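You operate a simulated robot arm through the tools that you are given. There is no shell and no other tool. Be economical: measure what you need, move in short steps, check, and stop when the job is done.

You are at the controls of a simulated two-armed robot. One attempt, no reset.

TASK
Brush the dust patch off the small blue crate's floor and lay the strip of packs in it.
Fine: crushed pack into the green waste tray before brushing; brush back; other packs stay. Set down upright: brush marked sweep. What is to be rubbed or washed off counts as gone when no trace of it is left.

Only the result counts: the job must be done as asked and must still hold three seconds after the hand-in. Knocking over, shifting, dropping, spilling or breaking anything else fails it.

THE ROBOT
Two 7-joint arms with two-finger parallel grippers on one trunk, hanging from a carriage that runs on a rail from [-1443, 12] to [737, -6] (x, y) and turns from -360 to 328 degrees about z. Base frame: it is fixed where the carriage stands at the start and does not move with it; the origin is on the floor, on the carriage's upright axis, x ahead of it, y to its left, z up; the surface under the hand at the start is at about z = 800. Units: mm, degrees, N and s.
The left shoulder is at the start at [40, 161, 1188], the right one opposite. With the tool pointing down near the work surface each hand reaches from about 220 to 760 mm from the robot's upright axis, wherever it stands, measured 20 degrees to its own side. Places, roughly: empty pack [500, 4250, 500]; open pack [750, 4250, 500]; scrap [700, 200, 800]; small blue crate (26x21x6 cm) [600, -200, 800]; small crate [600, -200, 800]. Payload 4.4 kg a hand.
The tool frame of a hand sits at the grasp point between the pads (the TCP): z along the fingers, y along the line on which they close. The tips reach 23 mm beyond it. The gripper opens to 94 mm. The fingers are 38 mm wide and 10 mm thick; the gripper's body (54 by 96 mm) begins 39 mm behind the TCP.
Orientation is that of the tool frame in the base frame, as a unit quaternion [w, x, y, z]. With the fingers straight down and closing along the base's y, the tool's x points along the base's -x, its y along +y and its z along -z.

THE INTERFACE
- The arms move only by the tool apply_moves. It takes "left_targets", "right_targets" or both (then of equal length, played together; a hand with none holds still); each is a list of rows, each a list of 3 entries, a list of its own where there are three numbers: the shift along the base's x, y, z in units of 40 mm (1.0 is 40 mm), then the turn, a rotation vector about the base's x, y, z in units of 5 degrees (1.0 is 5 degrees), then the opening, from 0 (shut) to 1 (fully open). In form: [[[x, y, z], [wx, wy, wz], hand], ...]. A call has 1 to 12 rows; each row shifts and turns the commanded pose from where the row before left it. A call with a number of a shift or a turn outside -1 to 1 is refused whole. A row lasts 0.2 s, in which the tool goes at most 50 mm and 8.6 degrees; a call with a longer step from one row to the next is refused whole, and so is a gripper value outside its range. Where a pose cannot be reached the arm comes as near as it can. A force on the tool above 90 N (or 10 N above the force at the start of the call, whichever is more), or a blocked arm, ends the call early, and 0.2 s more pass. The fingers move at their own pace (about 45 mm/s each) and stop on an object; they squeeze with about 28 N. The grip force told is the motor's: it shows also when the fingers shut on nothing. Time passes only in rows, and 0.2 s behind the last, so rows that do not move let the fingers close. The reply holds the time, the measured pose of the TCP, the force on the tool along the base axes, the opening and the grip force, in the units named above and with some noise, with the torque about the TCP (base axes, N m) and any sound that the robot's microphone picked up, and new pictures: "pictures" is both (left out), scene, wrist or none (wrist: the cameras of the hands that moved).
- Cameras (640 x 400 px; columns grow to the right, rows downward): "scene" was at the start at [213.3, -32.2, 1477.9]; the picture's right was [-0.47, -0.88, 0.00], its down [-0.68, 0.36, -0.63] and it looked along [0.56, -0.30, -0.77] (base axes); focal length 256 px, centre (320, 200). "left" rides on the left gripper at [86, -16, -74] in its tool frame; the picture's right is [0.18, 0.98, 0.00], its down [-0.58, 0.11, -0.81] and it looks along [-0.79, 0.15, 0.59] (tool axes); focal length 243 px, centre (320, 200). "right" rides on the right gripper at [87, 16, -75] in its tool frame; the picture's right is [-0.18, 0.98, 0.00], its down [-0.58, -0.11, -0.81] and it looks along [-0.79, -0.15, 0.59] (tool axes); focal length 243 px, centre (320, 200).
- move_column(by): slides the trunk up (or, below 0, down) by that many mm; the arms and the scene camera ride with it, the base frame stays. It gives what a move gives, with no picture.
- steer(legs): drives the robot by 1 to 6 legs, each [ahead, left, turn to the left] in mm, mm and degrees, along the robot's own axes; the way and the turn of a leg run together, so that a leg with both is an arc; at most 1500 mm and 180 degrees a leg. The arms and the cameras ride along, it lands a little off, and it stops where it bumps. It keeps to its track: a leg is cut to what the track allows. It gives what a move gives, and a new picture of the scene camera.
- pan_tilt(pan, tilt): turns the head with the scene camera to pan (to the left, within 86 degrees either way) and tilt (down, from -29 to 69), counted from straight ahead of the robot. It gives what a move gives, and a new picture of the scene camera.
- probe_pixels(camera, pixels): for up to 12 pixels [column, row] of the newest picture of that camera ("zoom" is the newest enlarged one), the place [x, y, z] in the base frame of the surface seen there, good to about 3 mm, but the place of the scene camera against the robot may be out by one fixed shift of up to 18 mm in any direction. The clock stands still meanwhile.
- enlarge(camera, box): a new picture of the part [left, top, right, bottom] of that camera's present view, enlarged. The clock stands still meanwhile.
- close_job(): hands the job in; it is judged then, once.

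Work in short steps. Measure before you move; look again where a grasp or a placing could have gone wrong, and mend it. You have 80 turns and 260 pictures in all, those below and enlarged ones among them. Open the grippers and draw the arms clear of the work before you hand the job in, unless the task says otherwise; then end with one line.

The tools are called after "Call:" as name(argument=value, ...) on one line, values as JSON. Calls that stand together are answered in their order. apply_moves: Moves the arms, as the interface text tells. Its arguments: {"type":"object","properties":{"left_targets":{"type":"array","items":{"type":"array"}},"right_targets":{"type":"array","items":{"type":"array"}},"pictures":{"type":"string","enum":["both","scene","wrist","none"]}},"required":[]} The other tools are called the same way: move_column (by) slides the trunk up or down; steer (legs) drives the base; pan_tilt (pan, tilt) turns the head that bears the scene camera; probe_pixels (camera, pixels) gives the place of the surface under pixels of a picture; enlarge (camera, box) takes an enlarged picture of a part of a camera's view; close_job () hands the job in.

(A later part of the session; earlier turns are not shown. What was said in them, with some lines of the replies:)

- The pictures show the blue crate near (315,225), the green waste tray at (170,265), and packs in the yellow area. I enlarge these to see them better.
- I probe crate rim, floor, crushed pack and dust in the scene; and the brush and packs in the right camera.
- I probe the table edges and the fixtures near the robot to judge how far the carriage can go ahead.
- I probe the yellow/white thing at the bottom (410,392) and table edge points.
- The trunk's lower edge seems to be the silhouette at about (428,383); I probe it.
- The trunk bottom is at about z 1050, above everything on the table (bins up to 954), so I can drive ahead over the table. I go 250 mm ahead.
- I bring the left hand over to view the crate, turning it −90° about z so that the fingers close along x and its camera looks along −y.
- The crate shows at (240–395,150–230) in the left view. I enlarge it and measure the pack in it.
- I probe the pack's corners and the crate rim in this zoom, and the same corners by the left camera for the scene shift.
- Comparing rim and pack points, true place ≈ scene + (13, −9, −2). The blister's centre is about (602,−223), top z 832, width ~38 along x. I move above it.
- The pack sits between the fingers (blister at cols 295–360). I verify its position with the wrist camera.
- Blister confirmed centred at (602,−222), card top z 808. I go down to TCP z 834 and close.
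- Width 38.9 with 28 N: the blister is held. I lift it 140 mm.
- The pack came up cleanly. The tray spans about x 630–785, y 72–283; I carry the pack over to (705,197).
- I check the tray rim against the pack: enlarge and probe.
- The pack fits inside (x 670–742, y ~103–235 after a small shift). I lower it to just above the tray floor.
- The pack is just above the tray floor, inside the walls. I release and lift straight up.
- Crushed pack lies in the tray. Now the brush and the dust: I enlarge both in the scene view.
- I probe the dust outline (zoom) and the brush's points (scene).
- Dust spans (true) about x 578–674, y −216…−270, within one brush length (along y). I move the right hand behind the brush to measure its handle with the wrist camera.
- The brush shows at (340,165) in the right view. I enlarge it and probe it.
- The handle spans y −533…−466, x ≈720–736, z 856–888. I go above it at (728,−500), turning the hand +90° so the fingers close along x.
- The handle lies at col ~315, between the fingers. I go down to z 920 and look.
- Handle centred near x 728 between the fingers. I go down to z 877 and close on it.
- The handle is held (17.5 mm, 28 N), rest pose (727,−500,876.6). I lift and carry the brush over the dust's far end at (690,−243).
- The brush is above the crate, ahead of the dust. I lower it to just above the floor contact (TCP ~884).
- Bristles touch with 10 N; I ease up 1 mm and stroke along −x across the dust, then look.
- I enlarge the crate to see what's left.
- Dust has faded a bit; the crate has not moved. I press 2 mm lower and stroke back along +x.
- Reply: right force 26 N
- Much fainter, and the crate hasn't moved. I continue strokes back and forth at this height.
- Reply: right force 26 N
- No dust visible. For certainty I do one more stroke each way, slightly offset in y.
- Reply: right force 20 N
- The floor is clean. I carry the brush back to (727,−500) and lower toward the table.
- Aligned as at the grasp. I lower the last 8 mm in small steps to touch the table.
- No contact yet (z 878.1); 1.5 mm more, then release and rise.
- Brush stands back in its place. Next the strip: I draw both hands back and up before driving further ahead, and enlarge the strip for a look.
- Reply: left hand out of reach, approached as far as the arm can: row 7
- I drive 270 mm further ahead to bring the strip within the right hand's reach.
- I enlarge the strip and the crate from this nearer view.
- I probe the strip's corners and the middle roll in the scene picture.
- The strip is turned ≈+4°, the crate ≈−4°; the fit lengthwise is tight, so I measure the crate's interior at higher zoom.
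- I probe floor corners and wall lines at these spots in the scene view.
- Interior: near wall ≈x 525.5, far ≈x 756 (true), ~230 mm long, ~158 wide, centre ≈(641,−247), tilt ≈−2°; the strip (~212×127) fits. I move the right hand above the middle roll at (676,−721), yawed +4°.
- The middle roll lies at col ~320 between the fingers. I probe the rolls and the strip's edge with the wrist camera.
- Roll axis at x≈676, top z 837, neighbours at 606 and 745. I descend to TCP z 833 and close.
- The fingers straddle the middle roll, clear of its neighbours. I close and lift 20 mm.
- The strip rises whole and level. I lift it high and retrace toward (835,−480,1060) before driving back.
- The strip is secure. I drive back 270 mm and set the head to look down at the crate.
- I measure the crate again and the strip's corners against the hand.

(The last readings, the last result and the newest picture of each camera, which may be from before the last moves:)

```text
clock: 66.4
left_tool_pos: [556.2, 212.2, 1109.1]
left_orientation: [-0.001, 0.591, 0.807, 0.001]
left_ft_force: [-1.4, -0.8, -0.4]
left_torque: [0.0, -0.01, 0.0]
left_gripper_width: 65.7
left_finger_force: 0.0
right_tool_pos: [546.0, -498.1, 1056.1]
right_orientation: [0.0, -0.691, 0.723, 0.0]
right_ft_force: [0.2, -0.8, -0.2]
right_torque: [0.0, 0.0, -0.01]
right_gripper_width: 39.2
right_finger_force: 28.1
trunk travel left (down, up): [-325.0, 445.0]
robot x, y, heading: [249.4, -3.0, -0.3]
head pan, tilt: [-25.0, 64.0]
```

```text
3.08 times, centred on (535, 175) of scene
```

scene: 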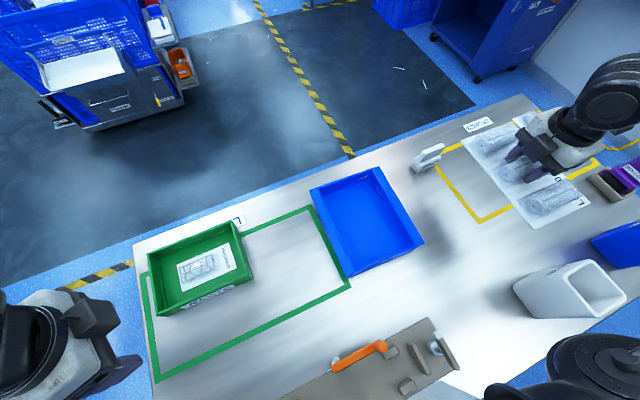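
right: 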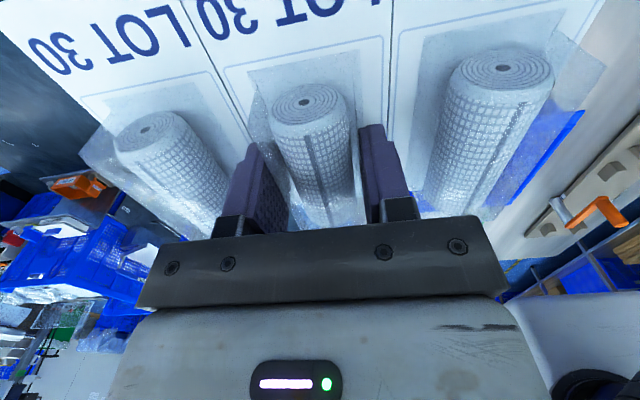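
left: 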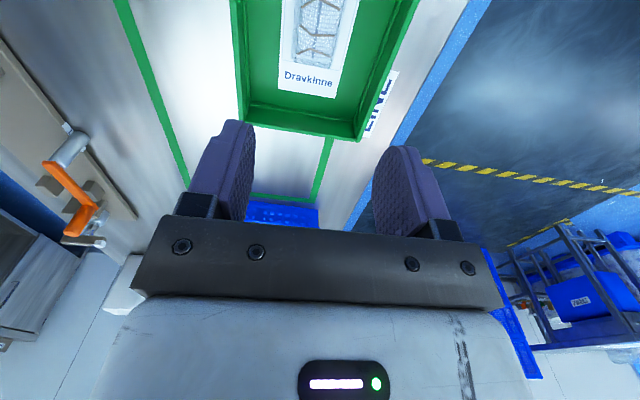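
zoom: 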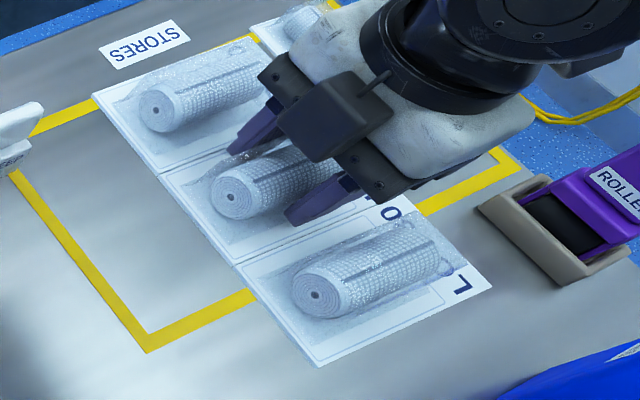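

Probing: strip corners in this zoom; crate rim points by scene pixels.

Call:
probe_pixels(camera="zoom", pixels=[[97, 97], [317, 362], [487, 287], [240, 262], [166, 172], [207, 223], [280, 318], [390, 330]])

Call:
probe_pixels(camera="scene", pixels=[[311, 191], [374, 167.5], [423, 242], [344, 275], [317, 189], [358, 174], [354, 269], [409, 246], [347, 271], [415, 241.5], [330, 218], [397, 214]])

```text
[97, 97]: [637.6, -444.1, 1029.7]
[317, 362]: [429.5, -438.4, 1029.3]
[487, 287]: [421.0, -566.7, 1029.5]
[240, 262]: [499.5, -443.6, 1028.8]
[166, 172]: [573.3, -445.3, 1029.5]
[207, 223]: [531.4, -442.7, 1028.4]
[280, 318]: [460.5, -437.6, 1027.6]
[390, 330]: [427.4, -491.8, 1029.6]
```

```text
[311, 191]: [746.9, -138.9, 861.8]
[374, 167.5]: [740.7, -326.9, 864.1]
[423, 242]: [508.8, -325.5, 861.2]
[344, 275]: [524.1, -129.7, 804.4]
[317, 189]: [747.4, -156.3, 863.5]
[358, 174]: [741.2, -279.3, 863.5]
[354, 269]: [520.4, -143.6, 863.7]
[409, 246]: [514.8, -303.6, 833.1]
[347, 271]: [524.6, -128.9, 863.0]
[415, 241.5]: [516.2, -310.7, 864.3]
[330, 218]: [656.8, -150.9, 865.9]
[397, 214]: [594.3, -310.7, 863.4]
```

Strip angle ≈−2.5°, same as the crate; strip centre (530,−505.5), crate centre ≈(630,−233) in scene coordinates. I shift by (+100,+272) and lower to just above the rim.

Call:
apply_moves(right_targets=[[[0.278, 0.757, 0], [0, 0, 0], 0.1], [[0.278, 0.757, 0], [0, 0, 0], 0.1], [[0.278, 0.757, 0], [0, 0, 0], 0.1], [[0.278, 0.757, 0], [0, 0, 0], 0.1], [[0.278, 0.757, 0], [0, 0, 0], 0.1], [[0.278, 0.757, 0], [0, 0, 0], 0.1], [[0.278, 0.757, 0], [0, 0, 0], 0.1], [[0.278, 0.757, 0], [0, 0, 0], 0.1], [[0.278, 0.757, -0.5], [0, 0, 0], 0.1], [[0, 0, -0.9], [0, 0, 0], 0.1], [[0, 0, -0.9], [0, 0, 0], 0.1], [[0, 0, -0.9], [0, 0, 0], 0.1]], pictures="both")

Call:
enlarge(camera="scene", box=[300, 150, 440, 280])

```text
clock: 69.0
left_tool_pos: [555.7, 211.5, 1107.3]
left_orientation: [-0.002, 0.592, 0.806, 0.0]
left_ft_force: [0.8, 0.7, -0.7]
left_torque: [0.02, 0.02, -0.02]
left_gripper_width: 65.9
left_finger_force: 0.1
right_tool_pos: [643.0, -226.6, 928.8]
right_orientation: [0.001, -0.691, 0.722, 0.0]
right_ft_force: [-0.1, -0.3, -0.3]
right_torque: [-0.03, 0.02, 0.07]
right_gripper_width: 39.5
right_finger_force: 28.1
trunk travel left (down, up): [-325.0, 445.0]
robot x, y, heading: [250.9, -0.1, 0.1]
head pan, tilt: [-25.0, 64.0]
```

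scene: 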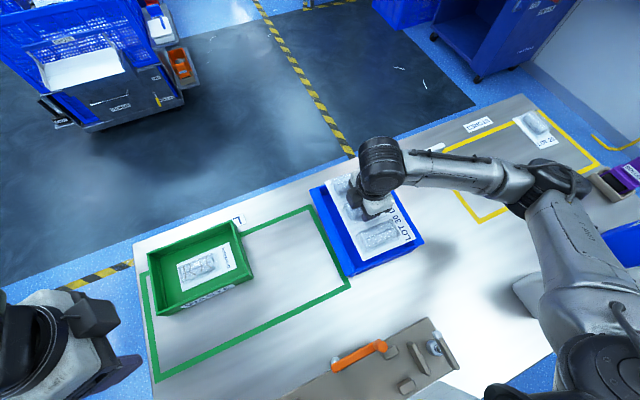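
right: 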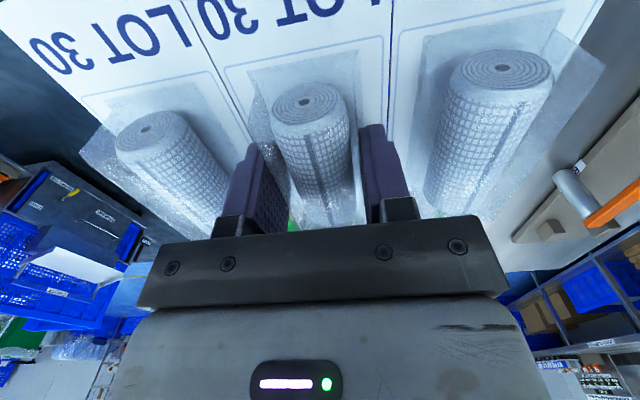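

```text
3.08 times, centred on (370, 215) of scene
```

zoom: 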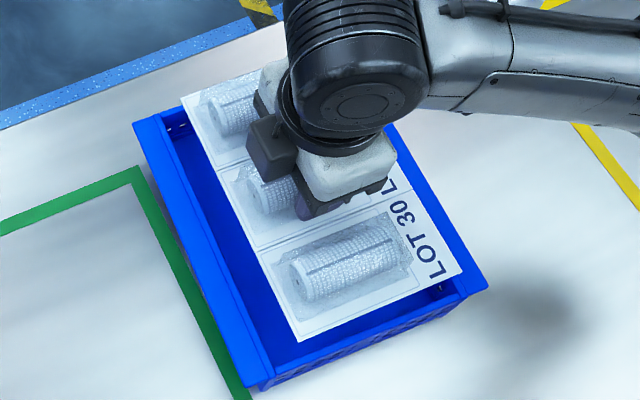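

I probe the strip's corners against the rim at this height.

Call:
probe_pixels(camera="zoom", pixels=[[184, 100], [299, 336], [456, 270], [225, 190], [260, 262], [255, 345], [262, 378], [470, 292], [140, 125], [170, 115], [487, 285], [380, 303]])

```text
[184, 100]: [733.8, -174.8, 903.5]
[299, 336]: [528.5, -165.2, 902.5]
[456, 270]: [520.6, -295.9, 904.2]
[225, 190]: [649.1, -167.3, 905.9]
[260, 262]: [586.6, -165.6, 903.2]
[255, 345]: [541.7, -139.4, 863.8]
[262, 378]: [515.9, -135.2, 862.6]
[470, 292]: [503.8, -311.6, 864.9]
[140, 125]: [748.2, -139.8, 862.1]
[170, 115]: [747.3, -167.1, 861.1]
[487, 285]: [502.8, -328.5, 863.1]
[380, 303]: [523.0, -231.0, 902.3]
```

Margins are ~6–13 mm all round. I nudge (+1.5,+3) and lower most of the way to the floor.

Call:
apply_moves(right_targets=[[[0.04, 0.07, -0.2], [0, 0, 0], 0.1], [[0, 0, -0.5], [0, 0, 0], 0.1], [[0, 0, -0.5], [0, 0, 0], 0.1], [[0, 0, -0.4], [0, 0, 0], 0.1], [[0, 0, -0.3], [0, 0, 0], 0.1]], pictures="scene")

Call:
enlarge(camera="scene", box=[300, 150, 440, 280])

```text
clock: 70.2
left_tool_pos: [556.3, 211.6, 1108.8]
left_orientation: [-0.001, 0.591, 0.807, 0.0]
left_ft_force: [0.2, 0.3, -0.6]
left_torque: [0.0, 0.01, 0.02]
left_gripper_width: 65.8
left_finger_force: 0.1
right_tool_pos: [646.5, -222.5, 851.8]
right_orientation: [0.001, -0.691, 0.722, 0.0]
right_ft_force: [-0.5, 0.3, -0.5]
right_torque: [0.0, 0.01, 0.0]
right_gripper_width: 39.5
right_finger_force: 27.7
trunk travel left (down, up): [-325.0, 445.0]
robot x, y, heading: [246.9, -0.4, 0.0]
head pan, tilt: [-25.0, 64.0]
```

scene: 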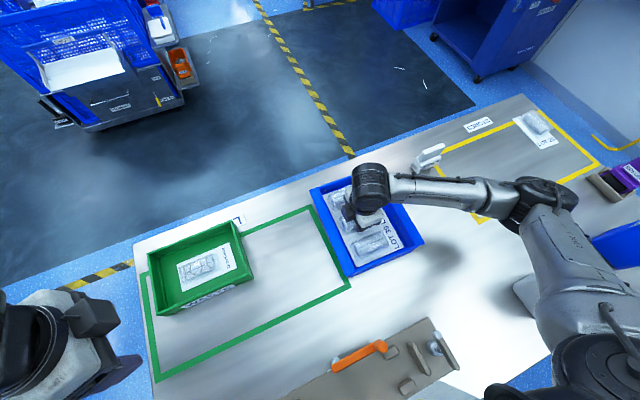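

```text
3.08 times, centred on (370, 215) of scene
```

zoom: 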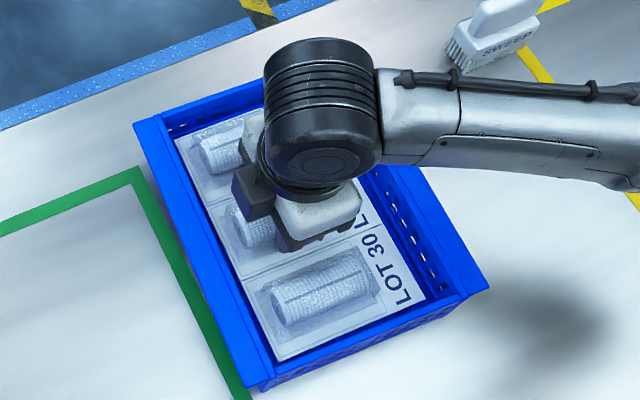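

Inside the walls, no contact forces. I lower the last ~14 mm gently.

Call:
apply_moves(right_targets=[[[0, 0, -0.15], [0, 0, 0], 0.1], [[0, 0, -0.1], [0, 0, 0], 0.1], [[0, 0, -0.05], [0, 0, 0], 0.1], [[0, 0, -0.03], [0, 0, 0], 0.1]], pictures="none")

```text
clock: 71.2
left_tool_pos: [557.3, 211.7, 1108.7]
left_orientation: [-0.001, 0.591, 0.806, -0.001]
left_ft_force: [0.1, -0.8, 1.7]
left_torque: [-0.01, 0.01, 0.01]
left_gripper_width: 65.9
left_finger_force: 0.0
right_tool_pos: [647.6, -223.7, 839.2]
right_orientation: [0.001, -0.692, 0.722, 0.0]
right_ft_force: [-0.7, 0.0, 3.6]
right_torque: [-0.4, 0.12, -0.06]
right_gripper_width: 39.3
right_finger_force: 28.9
trunk travel left (down, up): [-325.0, 445.0]
robot x, y, heading: [250.9, 2.1, -0.1]
head pan, tilt: [-25.0, 64.0]
```

Touching the floor (3.6 N). I open modestly to 0.6 (clear of the neighbours) and rise straight up.

Call:
apply_moves(right_targets=[[[0, 0, 0], [0, 0, 0], 0.6], [[0, 0, 0], [0, 0, 0], 0.6], [[0, 0, 0], [0, 0, 0], 0.6], [[0, 0, 0.2], [0, 0, 0], 0.6], [[0, 0, 0.5], [0, 0, 0], 0.6], [[0, 0, 0.8], [0, 0, 0], 0.6], [[0, 0, 0.9], [0, 0, 0], 0.6], [[0, 0, 0.9], [0, 0, 0], 0.6], [[0, -0.5, 0.9], [0, 0, 0], 0.6], [[0, -0.9, 0.5], [0, 0, 0], 0.6], [[0, -0.9, 0], [0, 0, 0], 0.6], [[0, -0.9, 0], [0, 0, 0], 0.6]], pictures="both")

Call:
enlarge(camera="scene", box=[300, 150, 440, 280])

```text
clock: 73.8
left_tool_pos: [555.8, 211.5, 1109.3]
left_orientation: [-0.001, 0.591, 0.807, 0.0]
left_ft_force: [0.5, -0.9, -0.4]
left_torque: [-0.01, 0.01, 0.01]
left_gripper_width: 65.6
left_finger_force: 0.2
right_tool_pos: [650.3, -350.2, 1027.3]
right_orientation: [0.0, -0.692, 0.722, 0.0]
right_ft_force: [0.2, -0.4, -0.2]
right_torque: [0.04, -0.01, 0.02]
right_gripper_width: 56.2
right_finger_force: 0.0
trunk travel left (down, up): [-325.0, 445.0]
robot x, y, heading: [247.7, -2.0, -0.1]
head pan, tilt: [-25.0, 64.0]
```

scene: 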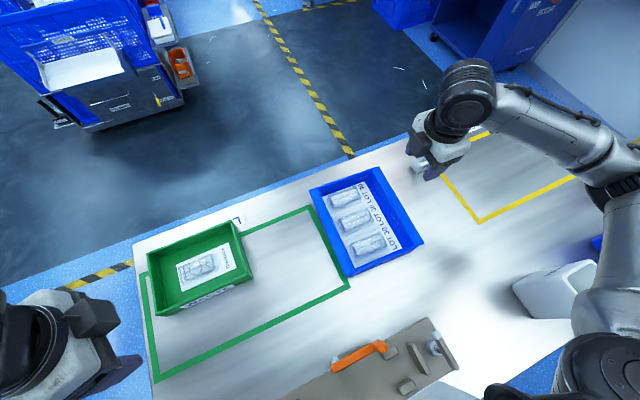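
right: 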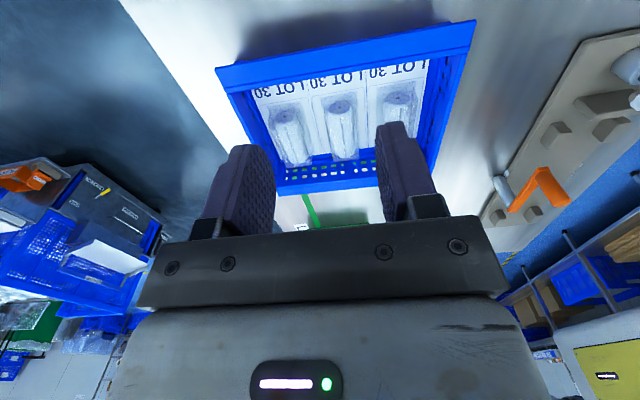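

```text
3.08 times, centred on (370, 215) of scene
```

zoom: 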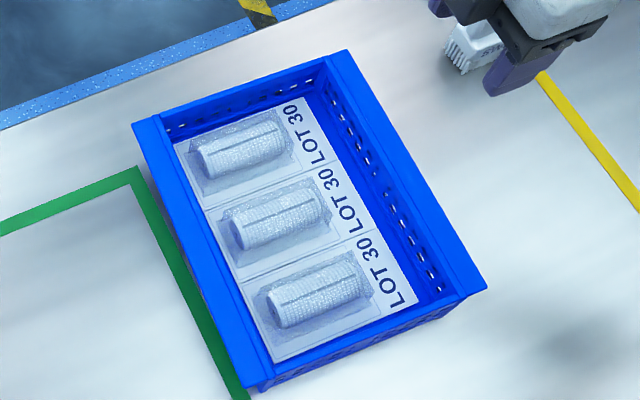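

The strip lies in the crate. I check that it's flat, and draw the right hand clear of the brush with both grippers opened.

Call:
probe_pixels(camera="zoom", pixels=[[180, 150], [300, 100], [272, 355], [412, 300], [240, 280], [215, 210]])

Call:
apply_moves(left_targets=[[[0, 0, 0.1], [0, 0, 0], 1], [[0, 0, 0.1], [0, 0, 0], 1], [[0, 0, 0], [0, 0, 0], 1], [[0, 0, 0], [0, 0, 0], 1], [[0, 0, 0], [0, 0, 0], 1], [[0, 0, 0], [0, 0, 0], 1]], right_targets=[[[-0.4, -0.6, 0.4], [0, 0, 0], 1], [[-0.4, -0.6, 0.4], [0, 0, 0], 1], [[-0.4, -0.6, 0.4], [0, 0, 0], 1], [[-0.4, -0.6, 0.4], [0, 0, 0], 1], [[-0.4, -0.6, 0.4], [0, 0, 0], 1], [[-0.4, -0.6, 0.4], [0, 0, 0], 1]], pictures="scene")

Call:
enlarge(camera="scene", box=[380, 100, 600, 240])

```text
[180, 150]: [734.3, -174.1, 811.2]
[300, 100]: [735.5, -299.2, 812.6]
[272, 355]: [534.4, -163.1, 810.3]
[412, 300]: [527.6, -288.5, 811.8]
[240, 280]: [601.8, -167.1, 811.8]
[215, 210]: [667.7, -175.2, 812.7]
```

```text
clock: 75.2
left_tool_pos: [556.3, 209.9, 1115.7]
left_orientation: [0.0, 0.592, 0.806, -0.001]
left_ft_force: [0.5, 0.2, 0.7]
left_torque: [-0.05, 0.01, 0.03]
left_gripper_width: 94.0
left_finger_force: 0.0
right_tool_pos: [550.9, -494.8, 1123.5]
right_orientation: [0.0, -0.691, 0.723, 0.0]
right_ft_force: [-0.9, 0.1, 0.2]
right_torque: [0.01, -0.01, -0.01]
right_gripper_width: 94.0
right_finger_force: 0.0
trunk travel left (down, up): [-325.0, 445.0]
robot x, y, heading: [246.7, -4.5, -0.1]
head pan, tilt: [-25.0, 64.0]
```

scene: 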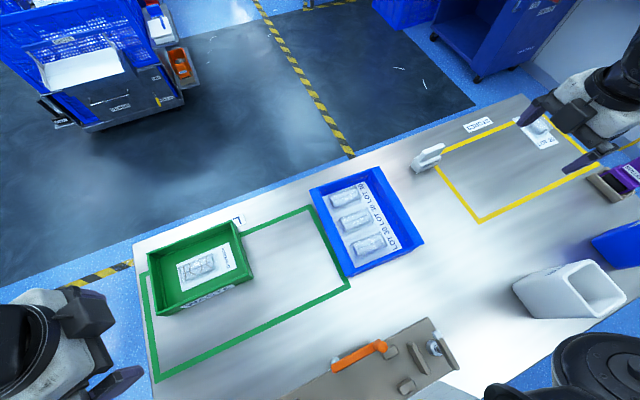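

```text
2.86 times, centred on (490, 170) of scene
```

zoom: 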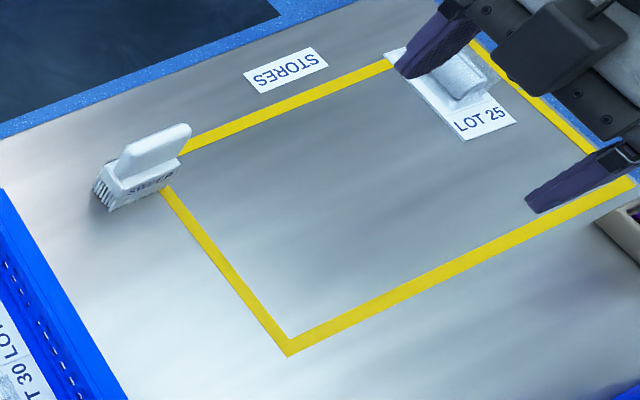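

The strip lies flat (corners z 810–813), the brush stands upright in its place, the LOT 25 pack is untouched, and the crushed pack is in the waste tray. I hand in.

Call:
close_job()

```text
The job is handed in.
```

The job is handed in: I brushed the crate floor until no dust showed and laid the strip of packs flat in it. The crushed pack is in the green waste tray, the brush stands upright back in its place, and the LOT 25 pack stayed where it was.
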